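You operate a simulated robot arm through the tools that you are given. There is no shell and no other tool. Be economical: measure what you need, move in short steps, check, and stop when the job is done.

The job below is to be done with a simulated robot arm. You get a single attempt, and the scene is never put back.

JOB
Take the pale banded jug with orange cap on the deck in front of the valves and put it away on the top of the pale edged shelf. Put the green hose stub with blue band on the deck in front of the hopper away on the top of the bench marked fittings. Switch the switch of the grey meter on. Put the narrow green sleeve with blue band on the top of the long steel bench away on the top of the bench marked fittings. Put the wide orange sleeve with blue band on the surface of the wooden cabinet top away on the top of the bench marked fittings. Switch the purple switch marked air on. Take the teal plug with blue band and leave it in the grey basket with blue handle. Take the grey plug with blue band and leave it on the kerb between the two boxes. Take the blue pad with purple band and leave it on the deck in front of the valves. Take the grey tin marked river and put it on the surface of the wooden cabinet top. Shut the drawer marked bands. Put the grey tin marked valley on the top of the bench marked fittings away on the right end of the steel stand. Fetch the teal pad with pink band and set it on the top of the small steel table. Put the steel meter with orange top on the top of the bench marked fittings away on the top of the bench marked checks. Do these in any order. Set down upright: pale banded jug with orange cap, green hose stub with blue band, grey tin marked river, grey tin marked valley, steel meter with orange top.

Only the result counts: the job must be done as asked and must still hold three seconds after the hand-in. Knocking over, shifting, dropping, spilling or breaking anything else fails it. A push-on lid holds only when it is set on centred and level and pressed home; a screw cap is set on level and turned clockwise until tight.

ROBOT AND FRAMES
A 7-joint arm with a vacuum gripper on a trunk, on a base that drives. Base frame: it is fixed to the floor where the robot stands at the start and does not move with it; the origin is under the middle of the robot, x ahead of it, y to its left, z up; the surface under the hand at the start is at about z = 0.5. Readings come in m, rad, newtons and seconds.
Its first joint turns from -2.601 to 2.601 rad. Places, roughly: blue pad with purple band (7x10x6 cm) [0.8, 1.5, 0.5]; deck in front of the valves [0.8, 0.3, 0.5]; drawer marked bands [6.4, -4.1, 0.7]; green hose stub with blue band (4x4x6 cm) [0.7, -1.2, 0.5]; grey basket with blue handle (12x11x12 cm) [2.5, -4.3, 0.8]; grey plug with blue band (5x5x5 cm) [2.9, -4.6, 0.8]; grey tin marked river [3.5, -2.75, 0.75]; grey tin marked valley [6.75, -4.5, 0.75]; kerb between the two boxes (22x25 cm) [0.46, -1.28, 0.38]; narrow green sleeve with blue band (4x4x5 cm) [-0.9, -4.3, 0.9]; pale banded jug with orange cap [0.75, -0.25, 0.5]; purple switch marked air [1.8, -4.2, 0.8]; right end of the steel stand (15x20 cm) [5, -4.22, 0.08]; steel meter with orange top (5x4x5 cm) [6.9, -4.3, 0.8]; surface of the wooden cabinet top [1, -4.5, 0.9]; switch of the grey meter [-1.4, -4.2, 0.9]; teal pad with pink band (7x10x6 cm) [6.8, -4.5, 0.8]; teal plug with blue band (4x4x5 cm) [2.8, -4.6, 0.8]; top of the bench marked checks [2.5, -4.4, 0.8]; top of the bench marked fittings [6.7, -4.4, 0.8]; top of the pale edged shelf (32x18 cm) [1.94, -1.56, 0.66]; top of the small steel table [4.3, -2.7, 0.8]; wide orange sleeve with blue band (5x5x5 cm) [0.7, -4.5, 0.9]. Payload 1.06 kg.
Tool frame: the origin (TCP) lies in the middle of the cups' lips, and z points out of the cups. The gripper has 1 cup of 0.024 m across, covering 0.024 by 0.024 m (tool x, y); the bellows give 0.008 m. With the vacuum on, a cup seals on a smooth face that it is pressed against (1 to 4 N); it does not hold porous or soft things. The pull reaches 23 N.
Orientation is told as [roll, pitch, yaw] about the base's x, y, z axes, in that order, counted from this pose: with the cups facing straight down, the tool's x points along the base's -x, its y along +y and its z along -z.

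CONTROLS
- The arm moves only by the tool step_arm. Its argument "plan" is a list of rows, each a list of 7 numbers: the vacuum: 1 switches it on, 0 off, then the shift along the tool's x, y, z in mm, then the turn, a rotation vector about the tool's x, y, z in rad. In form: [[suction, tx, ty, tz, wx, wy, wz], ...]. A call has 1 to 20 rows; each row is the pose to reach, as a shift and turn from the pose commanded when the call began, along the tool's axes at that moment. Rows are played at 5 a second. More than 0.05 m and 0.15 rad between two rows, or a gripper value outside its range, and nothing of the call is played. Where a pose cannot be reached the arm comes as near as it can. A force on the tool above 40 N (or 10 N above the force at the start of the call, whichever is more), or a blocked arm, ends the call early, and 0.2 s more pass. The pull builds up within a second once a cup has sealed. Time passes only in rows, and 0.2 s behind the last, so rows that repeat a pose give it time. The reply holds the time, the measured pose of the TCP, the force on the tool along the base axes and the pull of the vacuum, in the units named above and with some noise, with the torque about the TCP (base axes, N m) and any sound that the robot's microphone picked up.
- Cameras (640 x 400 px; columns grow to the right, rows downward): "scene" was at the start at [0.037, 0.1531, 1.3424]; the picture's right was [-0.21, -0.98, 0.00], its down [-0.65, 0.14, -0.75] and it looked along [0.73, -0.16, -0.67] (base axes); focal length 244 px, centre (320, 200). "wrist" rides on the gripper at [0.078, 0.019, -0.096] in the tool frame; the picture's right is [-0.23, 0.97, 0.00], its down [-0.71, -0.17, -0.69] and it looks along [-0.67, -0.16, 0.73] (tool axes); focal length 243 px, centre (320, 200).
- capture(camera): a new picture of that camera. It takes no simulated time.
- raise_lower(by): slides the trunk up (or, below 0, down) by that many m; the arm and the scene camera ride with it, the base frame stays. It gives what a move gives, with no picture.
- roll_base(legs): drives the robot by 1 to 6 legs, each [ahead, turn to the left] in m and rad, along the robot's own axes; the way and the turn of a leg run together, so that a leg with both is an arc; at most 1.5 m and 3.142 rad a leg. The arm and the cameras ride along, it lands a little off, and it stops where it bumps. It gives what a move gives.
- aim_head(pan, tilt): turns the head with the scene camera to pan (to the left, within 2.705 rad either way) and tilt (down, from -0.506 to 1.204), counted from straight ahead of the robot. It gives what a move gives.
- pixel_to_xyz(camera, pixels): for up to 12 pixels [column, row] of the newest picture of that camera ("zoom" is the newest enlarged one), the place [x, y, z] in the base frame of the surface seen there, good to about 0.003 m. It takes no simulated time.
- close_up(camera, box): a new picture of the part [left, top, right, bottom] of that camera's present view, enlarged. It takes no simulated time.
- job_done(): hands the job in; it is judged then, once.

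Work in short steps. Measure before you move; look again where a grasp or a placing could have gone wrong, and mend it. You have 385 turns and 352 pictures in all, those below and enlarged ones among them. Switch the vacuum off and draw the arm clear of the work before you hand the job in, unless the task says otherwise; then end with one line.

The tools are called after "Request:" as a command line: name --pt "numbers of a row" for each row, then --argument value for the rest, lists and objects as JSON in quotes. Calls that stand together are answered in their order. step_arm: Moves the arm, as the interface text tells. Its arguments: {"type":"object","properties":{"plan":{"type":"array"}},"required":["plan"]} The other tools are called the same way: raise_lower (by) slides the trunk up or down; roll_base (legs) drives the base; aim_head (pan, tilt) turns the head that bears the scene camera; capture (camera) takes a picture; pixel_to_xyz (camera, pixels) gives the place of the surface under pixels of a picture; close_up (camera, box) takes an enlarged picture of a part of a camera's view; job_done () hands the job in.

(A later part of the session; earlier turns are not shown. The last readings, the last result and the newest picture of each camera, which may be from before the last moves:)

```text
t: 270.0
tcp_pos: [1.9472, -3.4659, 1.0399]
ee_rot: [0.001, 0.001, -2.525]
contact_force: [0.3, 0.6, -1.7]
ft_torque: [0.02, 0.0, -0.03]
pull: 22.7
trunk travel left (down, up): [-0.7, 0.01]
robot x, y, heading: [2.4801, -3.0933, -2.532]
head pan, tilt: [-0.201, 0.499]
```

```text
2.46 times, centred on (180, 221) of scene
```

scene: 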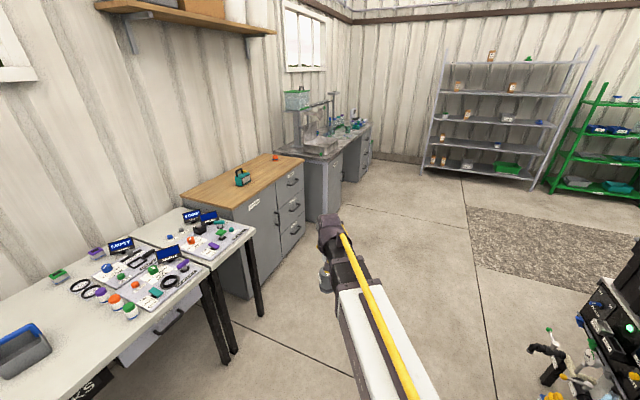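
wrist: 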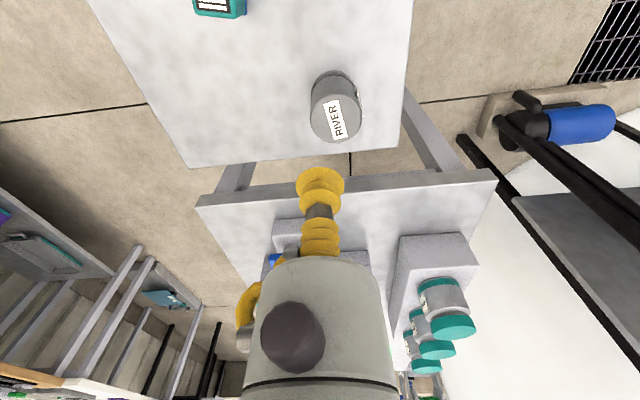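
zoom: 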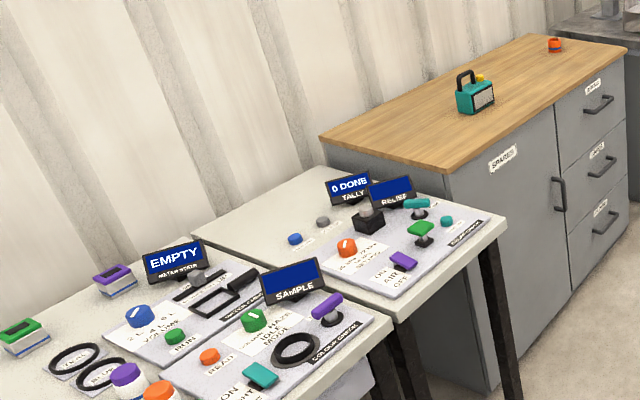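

I drive to stand before the cabinet facing south.

Request:
roll_base --legs '[[0, -0.22], [0.85, 0], [0.8, 0], [0, 1.18]]'

Request:
aim_head --pan 0.0 --tilt 0.7

Request:
capture --camera "scene"

Request:
capture --camera "wrist"

```text
t: 282.2
tcp_pos: [0.9472, -4.379, 1.0408]
ee_rot: [-0.002, 0.001, -1.568]
contact_force: [-0.8, -0.4, -1.9]
ft_torque: [0.01, 0.01, 0.0]
pull: 22.0
trunk travel left (down, up): [-0.7, 0.01]
robot x, y, heading: [0.9441, -3.7309, -1.564]
head pan, tilt: [-0.201, 0.499]
```

```text
t: 282.9
tcp_pos: [0.9473, -4.3802, 1.0403]
ee_rot: [-0.002, 0.001, -1.566]
contact_force: [-0.4, -0.9, -2.0]
ft_torque: [0.0, 0.01, -0.01]
pull: 23.0
trunk travel left (down, up): [-0.7, 0.01]
robot x, y, heading: [0.9449, -3.7308, -1.568]
head pan, tilt: [0.0, 0.7]
```

```text
263 pictures are left
```

scene: 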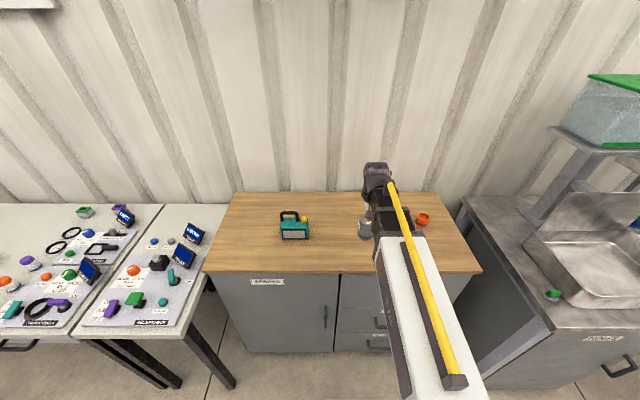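

```text
262 pictures are left
```

wrist: 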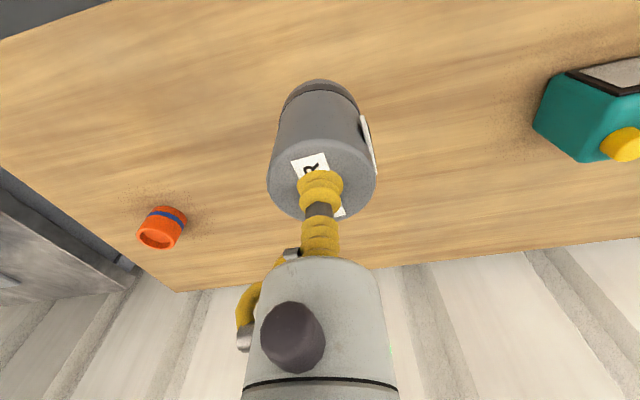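

The tin hangs over a free place at (0.947,-4.38). I lower 79 mm, release and lift.

Request:
step_arm --pt "1 0 0 5 0 0 0" --pt "1 0 0 20 0 0 0" --pt "1 0 0 40 0 0 0" --pt "1 0 0 57 0 0 0" --pt "1 0 0 68 0 0 0" --pt "1 0 0 75 0 0 0" --pt "1 0 0 78 0 0 0" --pt "1 0 0 79.5 0 0 0" --pt "1 0 0 79.5 0 0 0"

```text
t: 284.9
tcp_pos: [0.9459, -4.3772, 0.9604]
ee_rot: [-0.002, -0.003, -1.567]
contact_force: [-2.3, 4.0, 12.3]
ft_torque: [-0.1, 0.02, 0.0]
pull: 23.3
trunk travel left (down, up): [-0.7, 0.01]
robot x, y, heading: [0.9414, -3.7299, -1.567]
head pan, tilt: [0.0, 0.7]
```

Contact (12 N). I ease 1.5 mm, release and lift off.

Request:
step_arm --pt "1 0 0 -1.5 0 0 0" --pt "0 0 0 -1.5 0 0 0" --pt "0 0 0 -1.5 0 0 0" --pt "0 0 0 -1.5 0 0 0" --pt "0 0 0 -1.5 0 0 0" --pt "0 0 0 -5 0 0 0" --pt "0 0 0 -12 0 0 0" --pt "0 0 0 -30 0 0 0" --pt "0 0 0 -60 0 0 0" --pt "0 0 0 -100 0 0 0" --pt "0 0 0 -100 0 0 0"

Request:
capture --camera "wrist"

Request:
close_up --camera "wrist" --box '[100, 180, 220, 270]'

```text
t: 287.3
tcp_pos: [0.9476, -4.3791, 1.0616]
ee_rot: [-0.001, -0.001, -1.566]
contact_force: [0.9, 0.8, 0.8]
ft_torque: [-0.04, 0.0, -0.01]
pull: 0.0
trunk travel left (down, up): [-0.7, 0.01]
robot x, y, heading: [0.9435, -3.7312, -1.571]
head pan, tilt: [0.0, 0.7]
```

```text
261 pictures are left
```

wrist: 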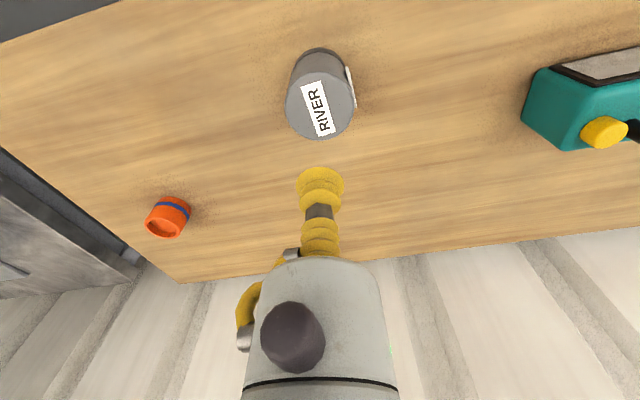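

```text
4.44 times, centred on (160, 225) of wrist
```

zoom: 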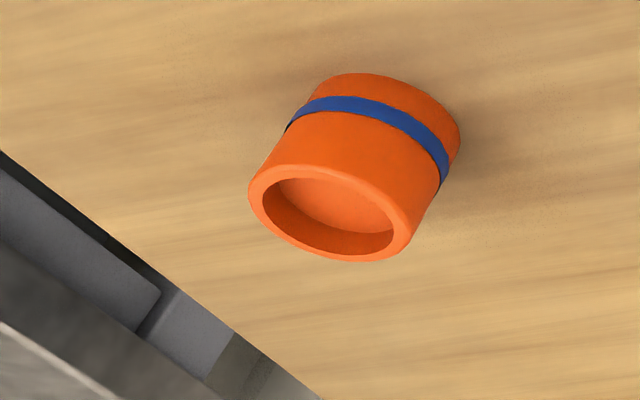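

The RIVER tin stands well. Next the grey meter's switch at (-1.4,-4.2): I back off, turn west and drive along.

Request:
roll_base --legs '[[-0.35, 0], [0, -1.571], [1.2, 0], [0.9, 0]]'

Request:
aim_head --pan 1.3 --tilt 0.55

Request:
capture --camera "scene"

```text
t: 303.4
tcp_pos: [-1.7786, -3.3626, 1.0602]
ee_rot: [-0.003, 0.002, -3.141]
contact_force: [-0.9, 0.4, -0.8]
ft_torque: [-0.01, 0.02, -0.04]
pull: 0.0
trunk travel left (down, up): [-0.7, 0.01]
robot x, y, heading: [-1.1296, -3.3594, 3.144]
head pan, tilt: [0.0, 0.7]
```

```text
t: 304.8
tcp_pos: [-1.7792, -3.3615, 1.0607]
ee_rot: [-0.002, -0.001, -3.141]
contact_force: [0.1, -0.5, -0.7]
ft_torque: [-0.01, 0.03, 0.02]
pull: 0.1
trunk travel left (down, up): [-0.7, 0.01]
robot x, y, heading: [-1.1277, -3.3603, 3.141]
head pan, tilt: [1.3, 0.55]
```

```text
259 pictures are left
```

scene: 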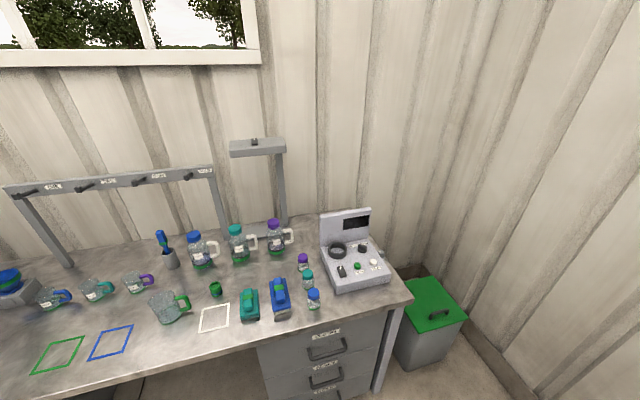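

The grey meter is at (355,260). I zoom on it and on the bench with the green sleeve at (215,288).

Request:
close_up --camera "scene" --box '[310, 200, 400, 300]'

Request:
close_up --camera "scene" --box '[130, 220, 330, 345]'

Request:
pixel_to_xyz --camera "scene" --pixels '[[342, 271], [358, 265], [374, 262], [337, 250], [362, 248], [347, 288], [215, 285], [355, 222], [350, 275], [383, 280], [215, 318]]'

```text
4.00 times, centred on (355, 250) of scene
```

zoom: 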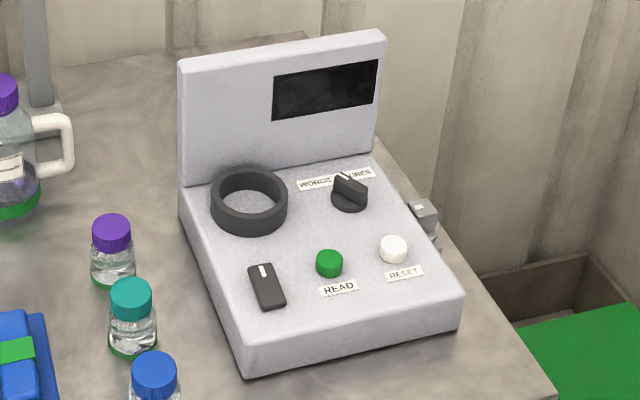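

```text
3.20 times, centred on (230, 282) of scene
```

zoom: 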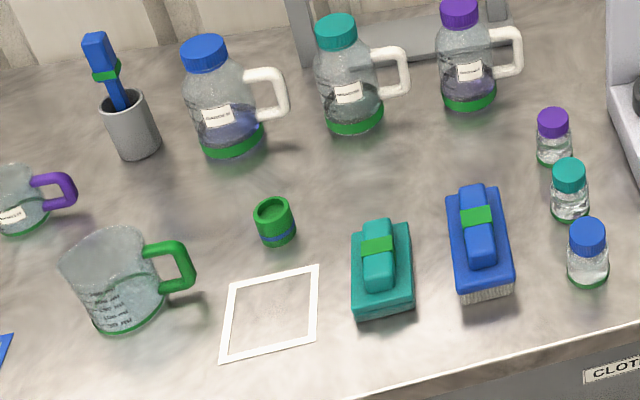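

```text
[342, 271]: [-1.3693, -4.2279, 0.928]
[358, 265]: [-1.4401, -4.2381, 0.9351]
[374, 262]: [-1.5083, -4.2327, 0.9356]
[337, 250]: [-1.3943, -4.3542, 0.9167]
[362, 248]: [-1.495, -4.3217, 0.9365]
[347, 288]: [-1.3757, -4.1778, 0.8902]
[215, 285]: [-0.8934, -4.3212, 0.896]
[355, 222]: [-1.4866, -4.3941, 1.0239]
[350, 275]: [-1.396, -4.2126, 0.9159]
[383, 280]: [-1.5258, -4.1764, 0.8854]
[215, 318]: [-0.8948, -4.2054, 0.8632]
```

The meter's black rocker is near (-1.372,-4.228,0.93). I turn to face the bench and move closer.

Request:
roll_base --legs '[[0, 1.571], [0.15, 0]]'

Request:
step_arm --pt "0 -5 -40 0 0 0 0" --pt "0 -5 -80 0 0 0 0" --pt "0 -5 -120 0 0 0 0" --pt "0 -5 -160 0 0 0 0" --pt "0 -5 -200 0 0 0 0" --pt "0 -5 -235 0 0 0 0" --pt "0 -5 -235 0 0 0 0"

Request:
capture --camera "wrist"

```text
t: 310.0
tcp_pos: [-1.1354, -4.1619, 1.0603]
ee_rot: [-0.002, 0.0, -1.578]
contact_force: [-0.1, 0.2, -0.1]
ft_torque: [0.0, 0.02, 0.01]
pull: 0.0
trunk travel left (down, up): [-0.7, 0.01]
robot x, y, heading: [-1.1318, -3.5075, -1.582]
head pan, tilt: [1.3, 0.55]
```

```text
t: 311.6
tcp_pos: [-1.3701, -4.1654, 1.0609]
ee_rot: [-0.002, 0.0, -1.58]
contact_force: [-0.4, 0.8, 0.7]
ft_torque: [0.03, 0.01, -0.01]
pull: 0.1
trunk travel left (down, up): [-0.7, 0.01]
robot x, y, heading: [-1.1314, -3.5129, -1.576]
head pan, tilt: [1.3, 0.55]
```

```text
256 pictures are left
```

wrist: 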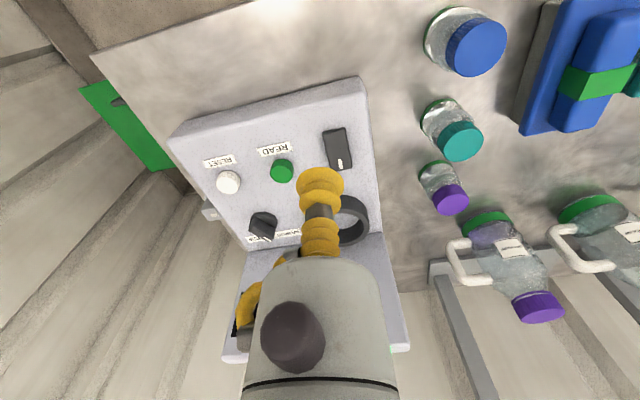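

Request:
close_up --camera "wrist" --box '[300, 115, 380, 185]'

Request:
pixel_to_xyz --camera "wrist" --pixels '[[335, 133], [337, 143], [338, 150], [340, 157], [341, 165], [325, 148], [350, 145], [360, 160], [330, 178]]'

```text
5.71 times, centred on (340, 150) of wrist
```

zoom: 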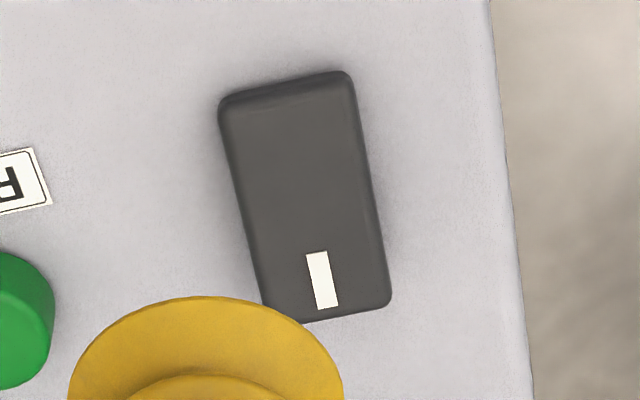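

```text
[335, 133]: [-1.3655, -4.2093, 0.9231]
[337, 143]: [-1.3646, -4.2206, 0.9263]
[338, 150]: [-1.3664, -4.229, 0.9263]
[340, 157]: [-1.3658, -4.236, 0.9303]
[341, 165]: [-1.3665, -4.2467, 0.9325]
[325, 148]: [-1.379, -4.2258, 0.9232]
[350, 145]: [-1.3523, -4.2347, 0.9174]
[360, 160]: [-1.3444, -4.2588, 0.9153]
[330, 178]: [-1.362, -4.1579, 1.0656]
```

The rocker's far, marked end is raised (z 0.9325 vs 0.923 near). I press that end with the cup, vacuum off.

Request:
step_arm --pt "0 -40 2 0 0 0 0" --pt "0 -80.6 4.3 0 0 0 0" --pt "0 -80.6 4.3 40 0 0 0" --pt "0 -80.6 4.3 80 0 0 0" --pt "0 -80.6 4.3 110 0 0 0" --pt "0 -80.6 4.3 122 0 0 0" --pt "0 -80.6 4.3 127 0 0 0" --pt "0 -80.6 4.3 130 0 0 0" --pt "0 -80.6 4.3 133 0 0 0" --pt "0 -80.6 4.3 136 0 0 0" --pt "0 -80.6 4.3 139 0 0 0"

```text
t: 314.0
tcp_pos: [-1.3665, -4.2449, 0.9225]
ee_rot: [-0.003, -0.002, -1.581]
contact_force: [0.2, -1.6, 4.6]
ft_torque: [0.06, -0.02, 0.03]
pull: 0.0
trunk travel left (down, up): [-0.7, 0.01]
robot x, y, heading: [-1.1338, -3.5134, -1.581]
head pan, tilt: [1.3, 0.55]
```

Force 4.6 N. I press a few mm more and then lift to look.

Request:
step_arm --pt "0 0 0 2 0 0 0" --pt "0 0 0 4 0 0 0" --pt "0 0 0 6 0 0 0"

Request:
step_arm --pt "0 0 0 -20 0 0 0" --pt "0 20 0 -60 0 0 0" --pt "0 60 0 -100 0 0 0" --pt "0 80 0 -140 0 0 0" --pt "0 80 0 -140 0 0 0"

Request:
close_up --camera "wrist" --box '[220, 80, 400, 200]'

Request:
close_up --camera "scene" --box '[300, 150, 460, 300]'

```text
t: 315.0
tcp_pos: [-1.3666, -4.248, 0.9174]
ee_rot: [-0.003, -0.009, -1.577]
contact_force: [0.2, -6.1, 13.7]
ft_torque: [0.17, 0.03, -0.05]
pull: 0.1
trunk travel left (down, up): [-0.7, 0.01]
robot x, y, heading: [-1.1317, -3.5133, -1.578]
head pan, tilt: [1.3, 0.55]
heard: click
stopped in row 3: the force on the tool passed its limit at 41 N (the readings are from after the stop); the commanded pose is now the measured one
```

```text
refused: row 3 steps farther than a row can; nothing moved
```

```text
3.33 times, centred on (310, 140) of wrist
```

zoom: 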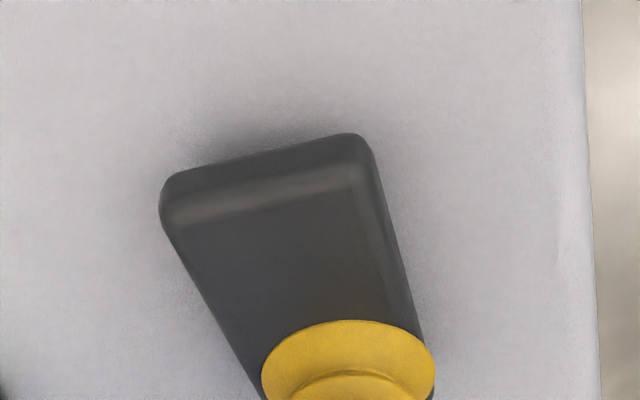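

```text
2.67 times, centred on (380, 225) of scene
```

zoom: 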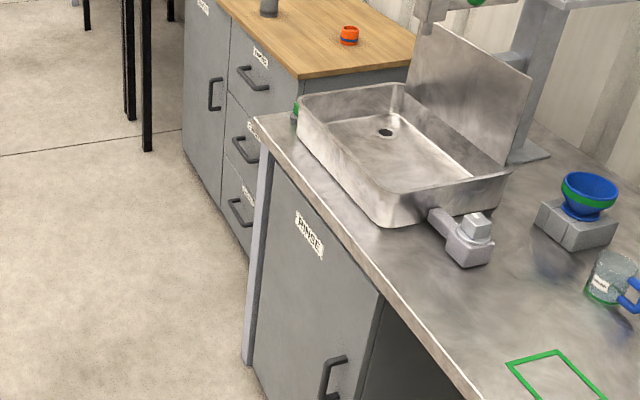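

Heard a click. I lift off and look at the meter.

Request:
step_arm --pt "0 0 0 -20 0 0 0" --pt "0 10 0 -60 0 0 0" --pt "0 40 0 -90 0 0 0" --pt "0 70 0 -125 0 0 0" --pt "0 80 0 -140 0 0 0" --pt "0 80 0 -140 0 0 0"

Request:
capture --camera "wrist"

Request:
aim_head --pan -0.1 --tilt 0.7

Request:
capture --camera "scene"

```text
t: 316.4
tcp_pos: [-1.366, -4.1641, 1.0562]
ee_rot: [-0.004, -0.005, -1.577]
contact_force: [-0.5, 0.0, -0.2]
ft_torque: [0.01, 0.0, 0.0]
pull: 0.0
trunk travel left (down, up): [-0.7, 0.01]
robot x, y, heading: [-1.1264, -3.5106, -1.581]
head pan, tilt: [1.3, 0.55]
```

```text
252 pictures are left
```

wrist: 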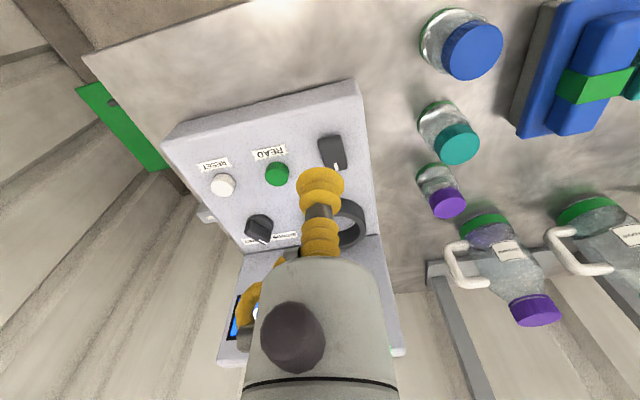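

```text
t: 317.9
tcp_pos: [-1.3661, -4.1655, 1.0561]
ee_rot: [-0.004, -0.006, -1.578]
contact_force: [-0.4, -0.3, 0.0]
ft_torque: [0.0, 0.01, 0.01]
pull: 0.1
trunk travel left (down, up): [-0.7, 0.01]
robot x, y, heading: [-1.1323, -3.5158, -1.579]
head pan, tilt: [-0.099, 0.7]
```

```text
251 pictures are left
```

scene: 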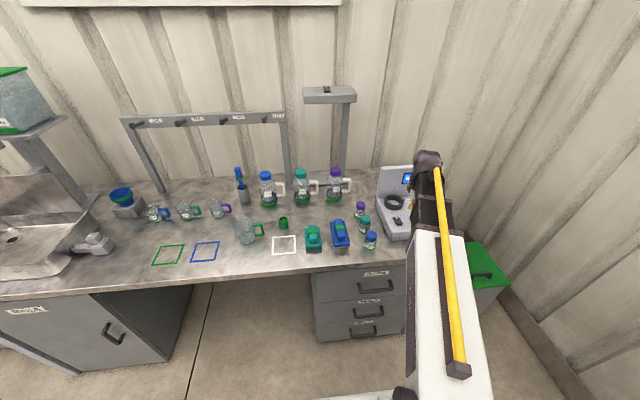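

The meter's screen is lit: on. Now I move to the green sleeve at about (-0.893,-4.32).

Request:
step_arm --pt "0 -5 45 0 0.005 0 0" --pt "0 -10 90 0 0.005 0 0" --pt "0 -15 135 0 0.005 0 0" --pt "0 -20 180 0 0.005 0 0" --pt "0 -30 225 0 0.005 0 0" --pt "0 -40 270 0 0.005 0 0" --pt "0 -50 315 0 0.005 0 0" --pt "0 -60 360 0 0.005 0 0" --pt "0 -70 400 0 0.005 0 0" --pt "0 -80 440 0 0.005 0 0" --pt "0 -90 473 0 0.005 0 0" --pt "0 -90 473 0 0.005 0 0"

Request:
capture --camera "wrist"

Request:
close_up --camera "wrist" --box '[280, 60, 390, 150]'

```text
t: 320.5
tcp_pos: [-0.8916, -4.2583, 1.0558]
ee_rot: [-0.008, -0.004, -1.58]
contact_force: [-0.6, 1.5, -0.2]
ft_torque: [-0.04, -0.02, -0.01]
pull: 0.1
trunk travel left (down, up): [-0.7, 0.01]
robot x, y, heading: [-1.1319, -3.513, -1.576]
head pan, tilt: [-0.099, 0.7]
```

```text
250 pictures are left
```

wrist: 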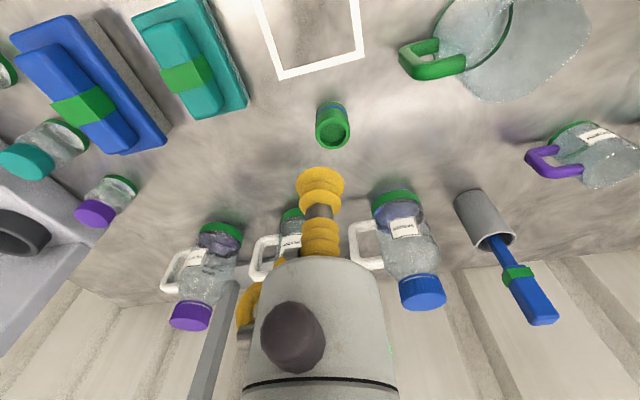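

```text
4.44 times, centred on (335, 105) of wrist
```

zoom: 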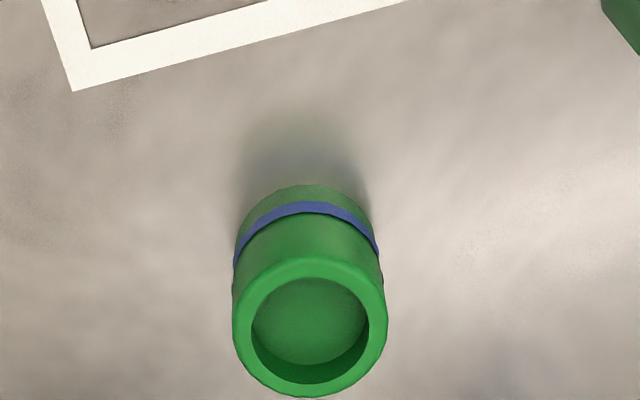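

The sleeve has an inner floor; opening ~30 mm vs 24 mm cup. I measure rim and floor precisely.

Request:
pixel_to_xyz --camera "zoom" --pixels '[[242, 325], [378, 325], [310, 267], [310, 388], [310, 320], [290, 310], [330, 310], [310, 300], [300, 345]]'

```text
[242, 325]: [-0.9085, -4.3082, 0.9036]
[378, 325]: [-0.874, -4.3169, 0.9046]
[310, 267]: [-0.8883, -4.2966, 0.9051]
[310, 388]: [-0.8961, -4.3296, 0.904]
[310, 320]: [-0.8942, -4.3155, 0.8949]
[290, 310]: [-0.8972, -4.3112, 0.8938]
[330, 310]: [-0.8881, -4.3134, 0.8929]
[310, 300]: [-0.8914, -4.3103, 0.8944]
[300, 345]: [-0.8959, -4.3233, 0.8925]
```

Center (-0.8915,-4.313), floor z 0.894. I descend into it.

Request:
step_arm --pt "0 -30 0.5 20 0 0 0" --pt "0 -54.7 0.5 50 0 0 0" --pt "0 -54.7 0.5 90 0 0 0" --pt "0 -54.7 0.5 125 0 0 0" --pt "0 -54.7 0.5 145 0 0 0" --pt "1 -54.7 0.5 154 0 0 0" --pt "1 -54.7 0.5 159 0 0 0" --pt "1 -54.7 0.5 162 0 0 0" --pt "1 -54.7 0.5 164 0 0 0" --pt "1 -54.7 0.5 164 0 0 0" --pt "1 -54.7 0.5 164 0 0 0" --pt "1 -54.7 0.5 164 0 0 0"

```text
t: 323.1
tcp_pos: [-0.8939, -4.3144, 0.8945]
ee_rot: [-0.008, -0.009, -1.579]
contact_force: [3.2, -10.0, 37.8]
ft_torque: [0.15, -0.08, 0.01]
pull: 23.0
trunk travel left (down, up): [-0.7, 0.01]
robot x, y, heading: [-1.1292, -3.5128, -1.58]
head pan, tilt: [-0.099, 0.7]
```

Sealed but pressed hard; I lift gently now.

Request:
step_arm --pt "1 0 0 -2 0 0 0" --pt "1 0 0 -5 0 0 0" --pt "1 0 0 -12 0 0 0" --pt "1 0 0 -25 0 0 0" --pt "1 0 0 -45 0 0 0" --pt "1 0 0 -70 0 0 0" --pt "1 0 0 -100 0 0 0" --pt "1 0 0 -130 0 0 0" --pt "1 0 0 -160 0 0 0" --pt "1 0 0 -190 0 0 0" --pt "1 10 0 -215 0 0 0" --pt "1 30 0 -230 0 0 0" --pt "1 55 -10 -240 0 0 0" --pt "1 80 -30 -240 0 0 0" --pt "1 100 -55 -240 0 0 0" --pt "1 120 -85 -240 0 0 0" --pt "1 140 -115 -240 0 0 0" --pt "1 155 -140 -240 0 0 0" --pt "1 163 -155 -240 0 0 0" --pt "1 165 -160 -240 0 0 0"

Request:
capture --camera "wrist"

```text
t: 327.3
tcp_pos: [-1.0515, -4.1493, 1.1312]
ee_rot: [-0.008, -0.003, -1.577]
contact_force: [0.6, 0.2, -1.5]
ft_torque: [0.01, 0.03, 0.02]
pull: 23.4
trunk travel left (down, up): [-0.7, 0.01]
robot x, y, heading: [-1.1288, -3.516, -1.584]
head pan, tilt: [-0.099, 0.7]
```

```text
248 pictures are left
```

wrist: 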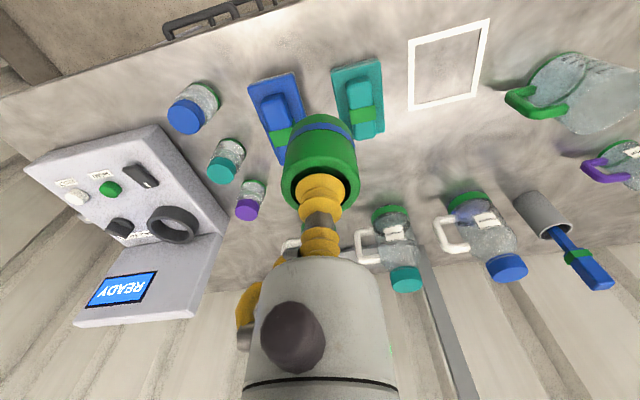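

Sleeve held and the meter reads READY. I drive east along y≈-3.45.

Request:
roll_base --legs '[[-0.08, 0], [0, 1.582], [1.5, 0], [1.3, 0]]'

```text
t: 345.4
tcp_pos: [2.2889, -3.3432, 1.132]
ee_rot: [-0.009, -0.006, -0.016]
contact_force: [0.3, 0.1, -1.2]
ft_torque: [0.0, 0.02, -0.01]
pull: 22.6
trunk travel left (down, up): [-0.7, 0.01]
robot x, y, heading: [1.6556, -3.4166, -0.026]
head pan, tilt: [-0.099, 0.7]
```

On track. I look ahead before continuing.

Request:
aim_head --pan -0.25 --tilt 0.5

Request:
capture --camera "scene"

Request:
pixel_to_xyz --camera "scene" --pixels '[[300, 200], [320, 150], [400, 200], [450, 250], [480, 150], [500, 200], [420, 130], [550, 280], [390, 110]]'

```text
t: 346.1
tcp_pos: [2.2878, -3.343, 1.1319]
ee_rot: [-0.007, -0.004, -0.015]
contact_force: [-0.3, -0.4, -0.4]
ft_torque: [0.0, -0.01, 0.01]
pull: 22.9
trunk travel left (down, up): [-0.7, 0.01]
robot x, y, heading: [1.6472, -3.418, -0.015]
head pan, tilt: [-0.25, 0.499]
```

```text
247 pictures are left
```

scene: 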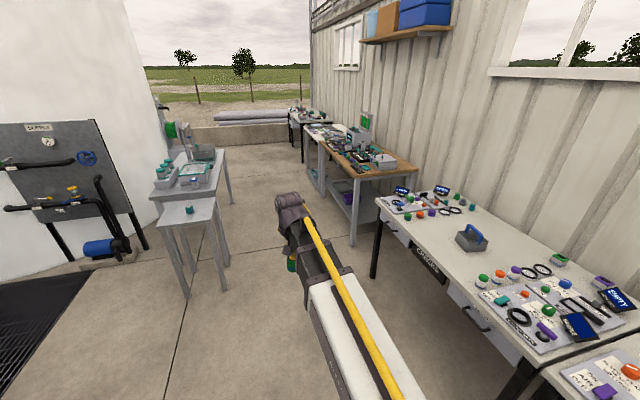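

```text
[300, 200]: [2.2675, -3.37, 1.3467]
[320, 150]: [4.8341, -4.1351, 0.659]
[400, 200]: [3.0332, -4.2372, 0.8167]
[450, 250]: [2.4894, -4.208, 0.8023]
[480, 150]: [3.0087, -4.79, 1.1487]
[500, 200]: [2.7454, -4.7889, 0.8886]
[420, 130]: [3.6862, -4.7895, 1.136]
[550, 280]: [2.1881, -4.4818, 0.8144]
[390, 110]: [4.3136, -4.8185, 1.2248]
```

Lane is clear. I drive on to about x=5.6.

Request:
roll_base --legs '[[1.5, 0], [1.5, 0], [0.9, 0]]'

Request:
aim_head --pan -0.6 --tilt 0.6

Request:
capture --camera "scene"

```text
t: 364.6
tcp_pos: [6.1283, -3.3568, 1.1309]
ee_rot: [-0.009, -0.006, 0.006]
contact_force: [0.4, 0.4, -0.1]
ft_torque: [-0.01, 0.01, 0.03]
pull: 23.2
trunk travel left (down, up): [-0.7, 0.01]
robot x, y, heading: [5.4945, -3.4415, 0.008]
head pan, tilt: [-0.25, 0.499]
```

```text
t: 365.4
tcp_pos: [6.129, -3.3553, 1.1308]
ee_rot: [-0.008, -0.006, 0.008]
contact_force: [-0.4, 0.2, -0.5]
ft_torque: [0.01, 0.0, 0.0]
pull: 23.4
trunk travel left (down, up): [-0.7, 0.01]
robot x, y, heading: [5.4944, -3.4466, 0.005]
head pan, tilt: [-0.6, 0.6]
```

```text
246 pictures are left
```

scene: 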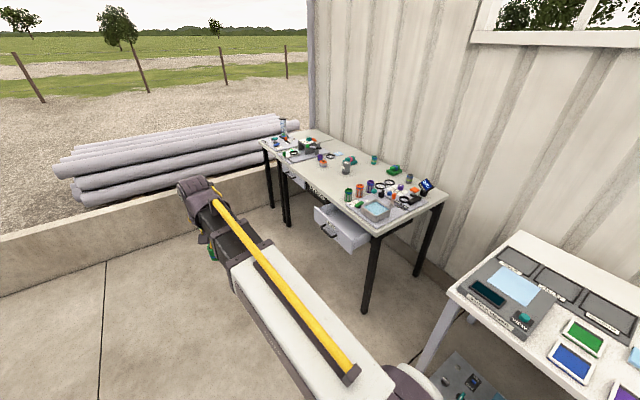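

The fittings bench with an open drawer is ahead right. I measure bench, drawer and kerb positions.

Request:
pixel_to_xyz --camera "scene" --pixels '[[345, 243], [320, 212], [362, 222], [365, 310], [275, 205], [288, 225], [130, 260], [60, 240], [340, 190], [445, 195], [330, 135], [270, 140]]'

Request:
close_up --camera "scene" --box '[250, 110, 450, 250]'

```text
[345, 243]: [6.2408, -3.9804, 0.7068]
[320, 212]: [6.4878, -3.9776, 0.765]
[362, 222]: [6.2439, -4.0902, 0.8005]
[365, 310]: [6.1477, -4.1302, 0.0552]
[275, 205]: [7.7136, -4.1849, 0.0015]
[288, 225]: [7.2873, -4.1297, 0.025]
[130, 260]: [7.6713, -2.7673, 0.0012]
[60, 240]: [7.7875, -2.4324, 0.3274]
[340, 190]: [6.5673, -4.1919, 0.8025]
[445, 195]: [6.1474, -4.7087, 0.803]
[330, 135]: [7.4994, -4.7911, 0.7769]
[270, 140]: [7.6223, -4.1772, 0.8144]
```

```text
2.86 times, centred on (350, 180) of scene
```

zoom: 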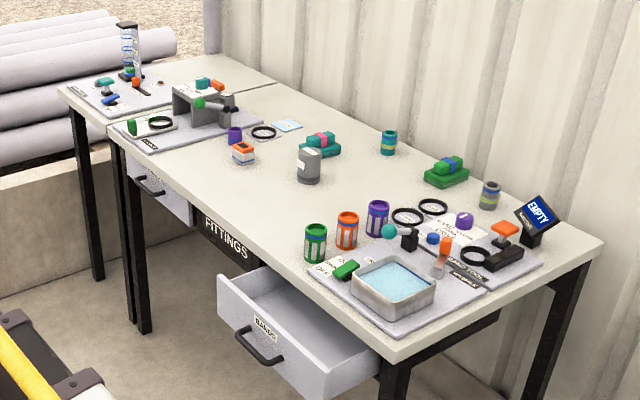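

I map free space and objects on the bench.

Request:
pixel_to_xyz --camera "zoom" --pixels '[[308, 155], [320, 145], [243, 148], [350, 195], [380, 175], [290, 215], [260, 190], [388, 140], [447, 170], [490, 195], [345, 215], [400, 190]]'

Request:
pixel_to_xyz --camera "zoom" --pixels '[[233, 135], [262, 133], [315, 228], [405, 218], [330, 265], [210, 180], [190, 160], [255, 340], [230, 290], [330, 95], [340, 175]]'

```text
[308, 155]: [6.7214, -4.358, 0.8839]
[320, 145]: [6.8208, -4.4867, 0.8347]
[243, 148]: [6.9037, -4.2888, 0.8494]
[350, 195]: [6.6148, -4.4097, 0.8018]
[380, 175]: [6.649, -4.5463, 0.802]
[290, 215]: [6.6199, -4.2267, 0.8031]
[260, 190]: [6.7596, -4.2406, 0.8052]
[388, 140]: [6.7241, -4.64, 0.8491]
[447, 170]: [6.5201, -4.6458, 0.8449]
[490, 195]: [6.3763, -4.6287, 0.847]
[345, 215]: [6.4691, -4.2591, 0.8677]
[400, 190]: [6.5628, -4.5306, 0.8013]
```

```text
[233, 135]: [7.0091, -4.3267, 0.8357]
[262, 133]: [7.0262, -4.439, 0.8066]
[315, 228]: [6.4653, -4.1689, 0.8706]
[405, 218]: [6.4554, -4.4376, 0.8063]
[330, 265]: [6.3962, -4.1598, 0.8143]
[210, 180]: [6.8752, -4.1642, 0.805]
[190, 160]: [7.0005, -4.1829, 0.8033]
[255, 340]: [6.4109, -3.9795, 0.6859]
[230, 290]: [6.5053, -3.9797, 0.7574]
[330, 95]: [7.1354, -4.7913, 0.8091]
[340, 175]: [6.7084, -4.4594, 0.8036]
```

Free space around (6.62,-4.40). I drive 1.2 m on, turn to face the bench and step in.

Request:
roll_base --legs '[[1.22, 0], [0, -1.576], [0.1, 0]]'

Request:
aim_head --pan 0.0 --tilt 0.8

Request:
capture --camera "scene"

Request:
capture --camera "wrist"

```text
t: 376.2
tcp_pos: [6.7927, -4.2041, 1.1315]
ee_rot: [-0.009, -0.007, -1.59]
contact_force: [-0.4, -0.1, -1.2]
ft_torque: [0.02, -0.01, -0.01]
pull: 22.6
trunk travel left (down, up): [-0.7, 0.01]
robot x, y, heading: [6.7237, -3.5689, -1.588]
head pan, tilt: [-0.6, 0.6]
```

```text
t: 377.2
tcp_pos: [6.7935, -4.2051, 1.131]
ee_rot: [-0.009, -0.005, -1.59]
contact_force: [0.1, 0.0, -1.0]
ft_torque: [-0.01, 0.01, 0.0]
pull: 23.4
trunk travel left (down, up): [-0.7, 0.01]
robot x, y, heading: [6.722, -3.5668, -1.59]
head pan, tilt: [0.0, 0.799]
```

```text
244 pictures are left
```

scene: 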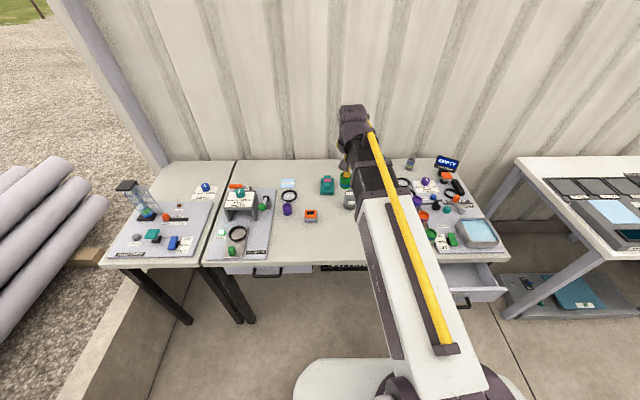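

```text
243 pictures are left
```

wrist: 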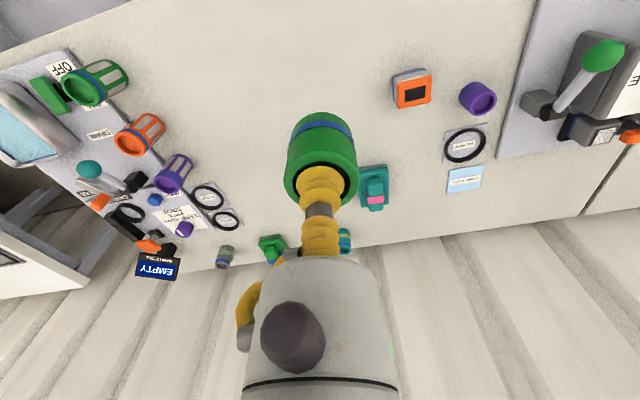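

Place target (6.60,-4.42). I move over and lower.

Request:
step_arm --pt "1 -5 -4 0 0 0 0" --pt "1 -20 -17 0 0 0 0" --pt "1 -45 -38 0 0 0 0" --pt "1 -75 -64 0 0 0 0" --pt "1 -105 -90 0 0 0 0" --pt "1 -135 -116 0 0 0 0" --pt "1 -165 -142 0 0 0 0" --pt "1 -192 -166 0 0 0 0" --pt "1 -210 -182 5 0 0 0" --pt "1 -218.7 -189 20 0 0 0" --pt "1 -218.7 -189 50 0 0 0" --pt "1 -218.7 -189 90 0 0 0" --pt "1 -218.7 -189 130 0 0 0" --pt "1 -218.7 -189 170 0 0 0" --pt "1 -218.7 -189 205 0 0 0" --pt "1 -218.7 -189 235 0 0 0" --pt "1 -218.7 -189 258 0 0 0" --pt "1 -218.7 -189 272 0 0 0" --pt "1 -218.7 -189 280 0 0 0" --pt "1 -218.7 -189 280 0 0 0"

Request:
capture --camera "wrist"

```text
t: 381.4
tcp_pos: [6.5979, -4.4216, 0.8545]
ee_rot: [-0.009, -0.005, -1.59]
contact_force: [0.4, -0.5, -1.1]
ft_torque: [-0.02, 0.0, -0.02]
pull: 23.2
trunk travel left (down, up): [-0.7, 0.01]
robot x, y, heading: [6.7198, -3.5685, -1.588]
head pan, tilt: [0.0, 0.799]
```

```text
242 pictures are left
```

wrist: 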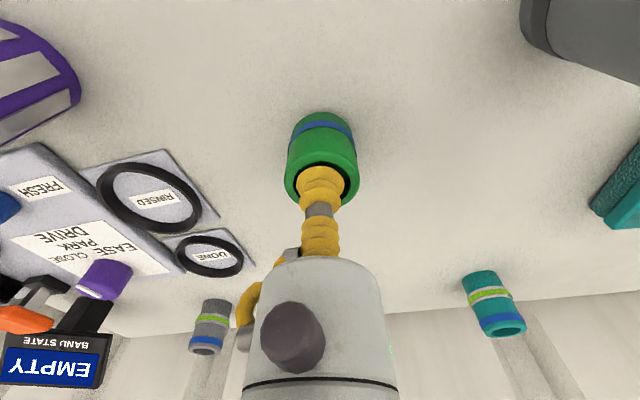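

Free space below. I lower the last ~18 mm, watching force.

Request:
step_arm --pt "1 0 0 6 0 0 0" --pt "1 0 0 11 0 0 0" --pt "1 0 0 15 0 0 0" --pt "1 0 0 17 0 0 0" --pt "1 0 0 18.5 0 0 0" --pt "1 0 0 18.5 0 0 0"

```text
t: 382.8
tcp_pos: [6.5983, -4.4214, 0.8377]
ee_rot: [-0.009, -0.009, -1.589]
contact_force: [-1.9, -4.8, 20.2]
ft_torque: [0.07, -0.04, -0.01]
pull: 22.5
trunk travel left (down, up): [-0.7, 0.01]
robot x, y, heading: [6.7209, -3.5701, -1.593]
head pan, tilt: [0.0, 0.799]
```

Contact. Ease, release, and lift.

Request:
step_arm --pt "1 0 0 -2 0 0 0" --pt "0 0 0 -2 0 0 0" --pt "0 0 0 -2 0 0 0" --pt "0 0 0 -2 0 0 0" --pt "0 0 0 -2 0 0 0" --pt "0 0 0 -5 0 0 0" --pt "0 0 0 -12 0 0 0" --pt "0 0 0 -30 0 0 0" --pt "0 0 0 -60 0 0 0" --pt "0 0 0 -100 0 0 0" --pt "0 0 0 -140 0 0 0" --pt "0 0 0 -180 0 0 0" --pt "0 0 0 -180 0 0 0"

Request:
capture --camera "wrist"

```text
t: 385.6
tcp_pos: [6.5999, -4.4215, 1.0161]
ee_rot: [-0.008, -0.006, -1.59]
contact_force: [0.7, -0.6, 0.6]
ft_torque: [0.01, -0.01, -0.02]
pull: 0.0
trunk travel left (down, up): [-0.7, 0.01]
robot x, y, heading: [6.722, -3.5677, -1.591]
head pan, tilt: [0.0, 0.799]
```

```text
241 pictures are left
```

wrist: 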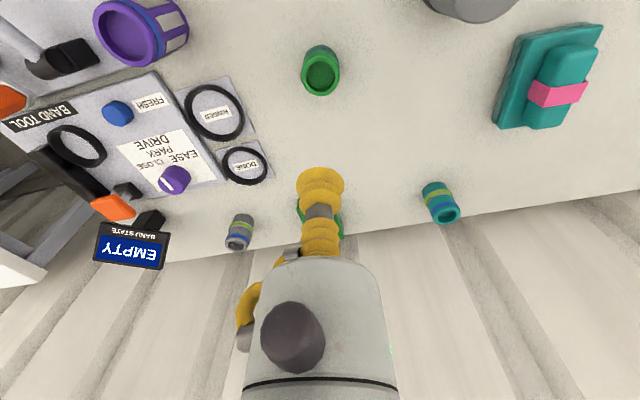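

Green sleeve is placed. Next the steel meter with orange top at (6.90,-4.29): I move over it.

Request:
step_arm --pt "0 20 35 0 0 0 0" --pt "0 40 70 0 0 0 0" --pt "0 60 105 0 0 0 0" --pt "0 80 140 0 0 0 0" --pt "0 100 175 0 0 0 0" --pt "0 120 210 0 0 0 0" --pt "0 145 245 0 0 0 0" --pt "0 165 280 0 0 0 0" --pt "0 176 297 0 0 0 0" --pt "0 176 297 0 0 0 0"

Request:
capture --camera "wrist"

Request:
close_up --camera "wrist" --box '[270, 40, 390, 150]'

```text
t: 387.8
tcp_pos: [6.9006, -4.2507, 1.0139]
ee_rot: [-0.007, -0.004, -1.589]
contact_force: [0.3, -0.1, -0.2]
ft_torque: [-0.01, 0.01, 0.01]
pull: 0.1
trunk travel left (down, up): [-0.7, 0.01]
robot x, y, heading: [6.7242, -3.5687, -1.593]
head pan, tilt: [0.0, 0.799]
```

```text
240 pictures are left
```

wrist: 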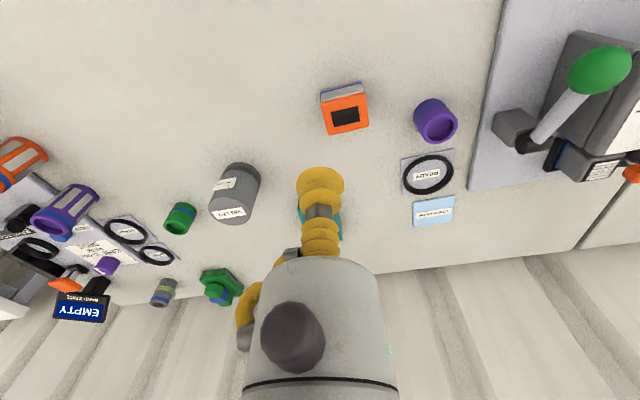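

```text
3.64 times, centred on (330, 95) of wrist
```

zoom: 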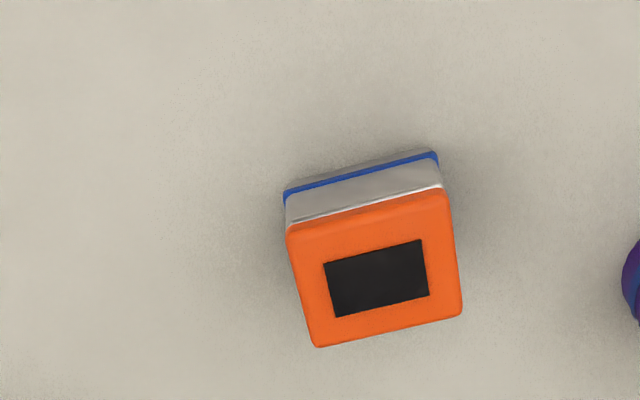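

The meter's top is flat with a black window. I measure its center.

Request:
pixel_to_xyz --camera "zoom" --pixels '[[377, 278], [305, 255], [440, 220], [450, 300], [325, 330], [335, 270], [420, 285]]'

```text
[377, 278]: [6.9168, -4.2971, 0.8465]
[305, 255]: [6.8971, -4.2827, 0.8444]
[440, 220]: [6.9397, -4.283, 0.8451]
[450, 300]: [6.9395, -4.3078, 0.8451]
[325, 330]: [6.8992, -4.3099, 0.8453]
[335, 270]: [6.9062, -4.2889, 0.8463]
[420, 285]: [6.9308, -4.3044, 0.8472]
```

Center (6.918,-4.296,0.8465). I descend and press.

Request:
step_arm --pt "0 -22 9 30 0 0 0" --pt "0 -44.5 18 70 0 0 0" --pt "0 -44.5 18 110 0 0 0" --pt "0 -44.5 18 140 0 0 0" --pt "0 -44.5 18 154 0 0 0" --pt "1 -44.5 18 161 0 0 0" --pt "1 -44.5 18 165 0 0 0" --pt "1 -44.5 18 167 0 0 0" --pt "1 -44.5 18 168 0 0 0" --pt "1 -44.5 18 168 0 0 0" --pt "1 -44.5 18 168 0 0 0" --pt "1 -44.5 18 168 0 0 0"

```text
t: 390.4
tcp_pos: [6.9167, -4.2961, 0.8462]
ee_rot: [-0.009, -0.004, -1.59]
contact_force: [-1.1, -1.8, 4.4]
ft_torque: [0.07, -0.04, -0.04]
pull: 22.8
trunk travel left (down, up): [-0.7, 0.01]
robot x, y, heading: [6.7213, -3.5695, -1.586]
head pan, tilt: [0.0, 0.799]
```

Sealed. Lift and draw in front.

Request:
step_arm --pt "1 0 0 -3 0 0 0" --pt "1 0 0 -10 0 0 0" --pt "1 0 0 -22 0 0 0" --pt "1 0 0 -45 0 0 0" --pt "1 0 0 -75 0 0 0" --pt "1 0 0 -110 0 0 0" --pt "1 0 0 -145 0 0 0" --pt "1 5 -5 -180 0 0 0" --pt "1 15 -15 -210 0 0 0" --pt "1 28 -35 -235 0 0 0" --pt "1 42 -60 -255 0 0 0" --pt "1 56 -90 -268 0 0 0" --pt "1 70 -120 -278 0 0 0" --pt "1 82 -148 -282 0 0 0" --pt "1 92 -172 -285 0 0 0" --pt "1 98 -190 -285 0 0 0" --pt "1 100 -199 -285 0 0 0" --pt "1 100 -199 -285 0 0 0"

Request:
roll_base --legs '[[-0.12, 0], [0, -1.55]]'

```text
t: 394.2
tcp_pos: [6.7195, -4.1922, 1.1302]
ee_rot: [-0.008, -0.004, -1.589]
contact_force: [-0.4, -0.3, -1.7]
ft_torque: [0.01, 0.03, 0.0]
pull: 23.2
trunk travel left (down, up): [-0.7, 0.01]
robot x, y, heading: [6.722, -3.5657, -1.592]
head pan, tilt: [0.0, 0.799]
```

```text
t: 399.2
tcp_pos: [6.1004, -3.4692, 1.1298]
ee_rot: [-0.009, -0.006, -3.122]
contact_force: [-0.6, 0.2, -1.1]
ft_torque: [-0.01, 0.01, 0.02]
pull: 22.9
trunk travel left (down, up): [-0.7, 0.01]
robot x, y, heading: [6.7207, -3.4421, -3.121]
head pan, tilt: [0.0, 0.799]
```

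Now west to the checks bench, ~4.1 m, and look there.

Request:
roll_base --legs '[[1.5, 0], [1.5, 0], [1.1, 0], [0, 1.55]]'

Request:
aim_head --pan 0.0 --tilt 0.75

Request:
capture --camera "scene"

Request:
capture --camera "wrist"

```text
t: 422.6
tcp_pos: [2.6206, -4.11, 1.1308]
ee_rot: [-0.009, -0.005, -1.593]
contact_force: [0.3, -0.6, -0.7]
ft_torque: [0.01, -0.03, -0.02]
pull: 23.2
trunk travel left (down, up): [-0.7, 0.01]
robot x, y, heading: [2.6217, -3.4832, -1.597]
head pan, tilt: [0.0, 0.799]
```

```text
t: 423.2
tcp_pos: [2.6212, -4.1104, 1.1298]
ee_rot: [-0.008, -0.004, -1.594]
contact_force: [-0.2, -0.3, -1.1]
ft_torque: [0.02, 0.0, 0.01]
pull: 22.8
trunk travel left (down, up): [-0.7, 0.01]
robot x, y, heading: [2.6247, -3.4903, -1.595]
head pan, tilt: [0.0, 0.75]
```

```text
238 pictures are left
```

scene: 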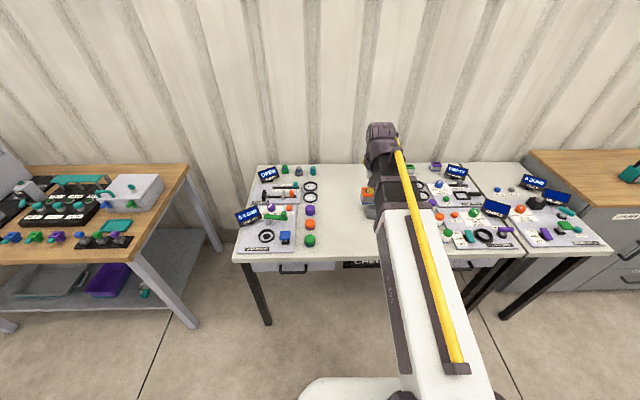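

```text
237 pictures are left
```

wrist: 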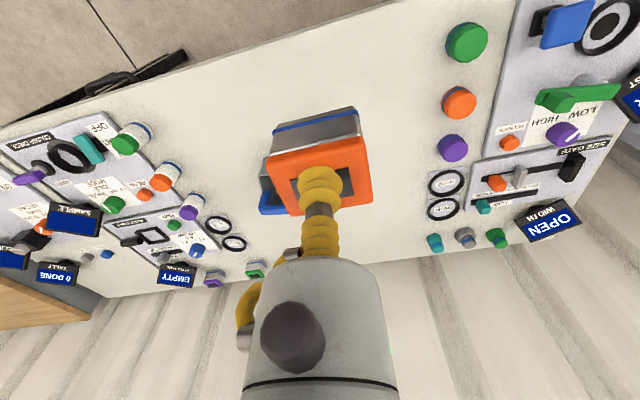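

I measure free table spots and the basket in the wrist view.

Request:
pixel_to_xyz --camera "wrist" --pixels '[[270, 195], [400, 130], [395, 200], [400, 80], [230, 130], [240, 180], [460, 102], [452, 148], [300, 60], [410, 230]]'

Request:
close_up --camera "scene" --box '[230, 150, 400, 270]'

```text
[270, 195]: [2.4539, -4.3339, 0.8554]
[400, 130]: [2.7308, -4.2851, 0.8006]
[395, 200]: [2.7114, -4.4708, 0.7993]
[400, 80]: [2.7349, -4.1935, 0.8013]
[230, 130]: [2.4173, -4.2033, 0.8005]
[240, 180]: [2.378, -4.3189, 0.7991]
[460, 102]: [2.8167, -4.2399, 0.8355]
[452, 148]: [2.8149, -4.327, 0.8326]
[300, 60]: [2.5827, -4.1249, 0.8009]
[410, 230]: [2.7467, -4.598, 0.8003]
```

```text
3.33 times, centred on (315, 210) of scene
```

zoom: 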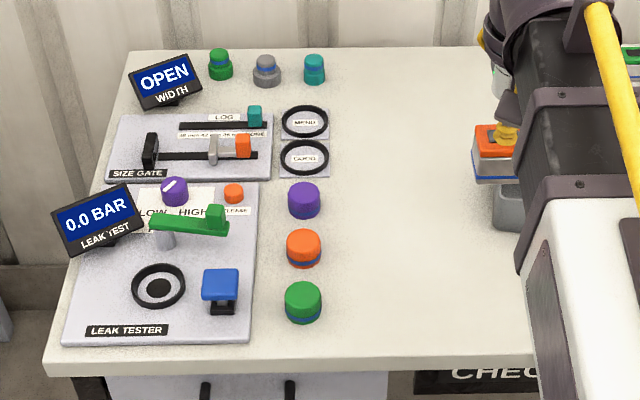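

I place the meter at (2.68,-4.26).

Request:
step_arm --pt "1 -10 4 0 0 0 0" --pt "1 -30 12 0 0 0 0" --pt "1 -60 25 10 0 0 0" --pt "1 -90 38 25 0 0 0" --pt "1 -120 50 50 0 0 0" --pt "1 -140 59 80 0 0 0" --pt "1 -148.6 62.4 115 0 0 0" --pt "1 -148.6 62.4 150 0 0 0" --pt "1 -148.6 62.4 185 0 0 0" --pt "1 -148.6 62.4 215 0 0 0" --pt "1 -148.6 62.4 240 0 0 0" --pt "1 -148.6 62.4 260 0 0 0" --pt "1 -148.6 62.4 272 0 0 0" --pt "1 -148.6 62.4 279 0 0 0" --pt "1 -148.6 62.4 283 0 0 0" --pt "1 -148.6 62.4 283 0 0 0"

Request:
step_arm --pt "1 0 0 1.5 0 0 0" --pt "1 0 0 3 0 0 0" --pt "1 0 0 3 0 0 0"

```text
t: 426.6
tcp_pos: [2.6762, -4.2625, 0.8474]
ee_rot: [-0.01, -0.005, -1.592]
contact_force: [0.3, -0.6, -0.8]
ft_torque: [0.03, 0.0, 0.02]
pull: 23.3
trunk travel left (down, up): [-0.7, 0.01]
robot x, y, heading: [2.6249, -3.4865, -1.594]
head pan, tilt: [0.0, 0.75]
```

```text
t: 427.4
tcp_pos: [2.6775, -4.2616, 0.8454]
ee_rot: [-0.007, -0.007, -1.594]
contact_force: [-1.9, -3.8, 10.3]
ft_torque: [0.05, -0.08, -0.01]
pull: 22.8
trunk travel left (down, up): [-0.7, 0.01]
robot x, y, heading: [2.6239, -3.4855, -1.59]
head pan, tilt: [0.0, 0.75]
```

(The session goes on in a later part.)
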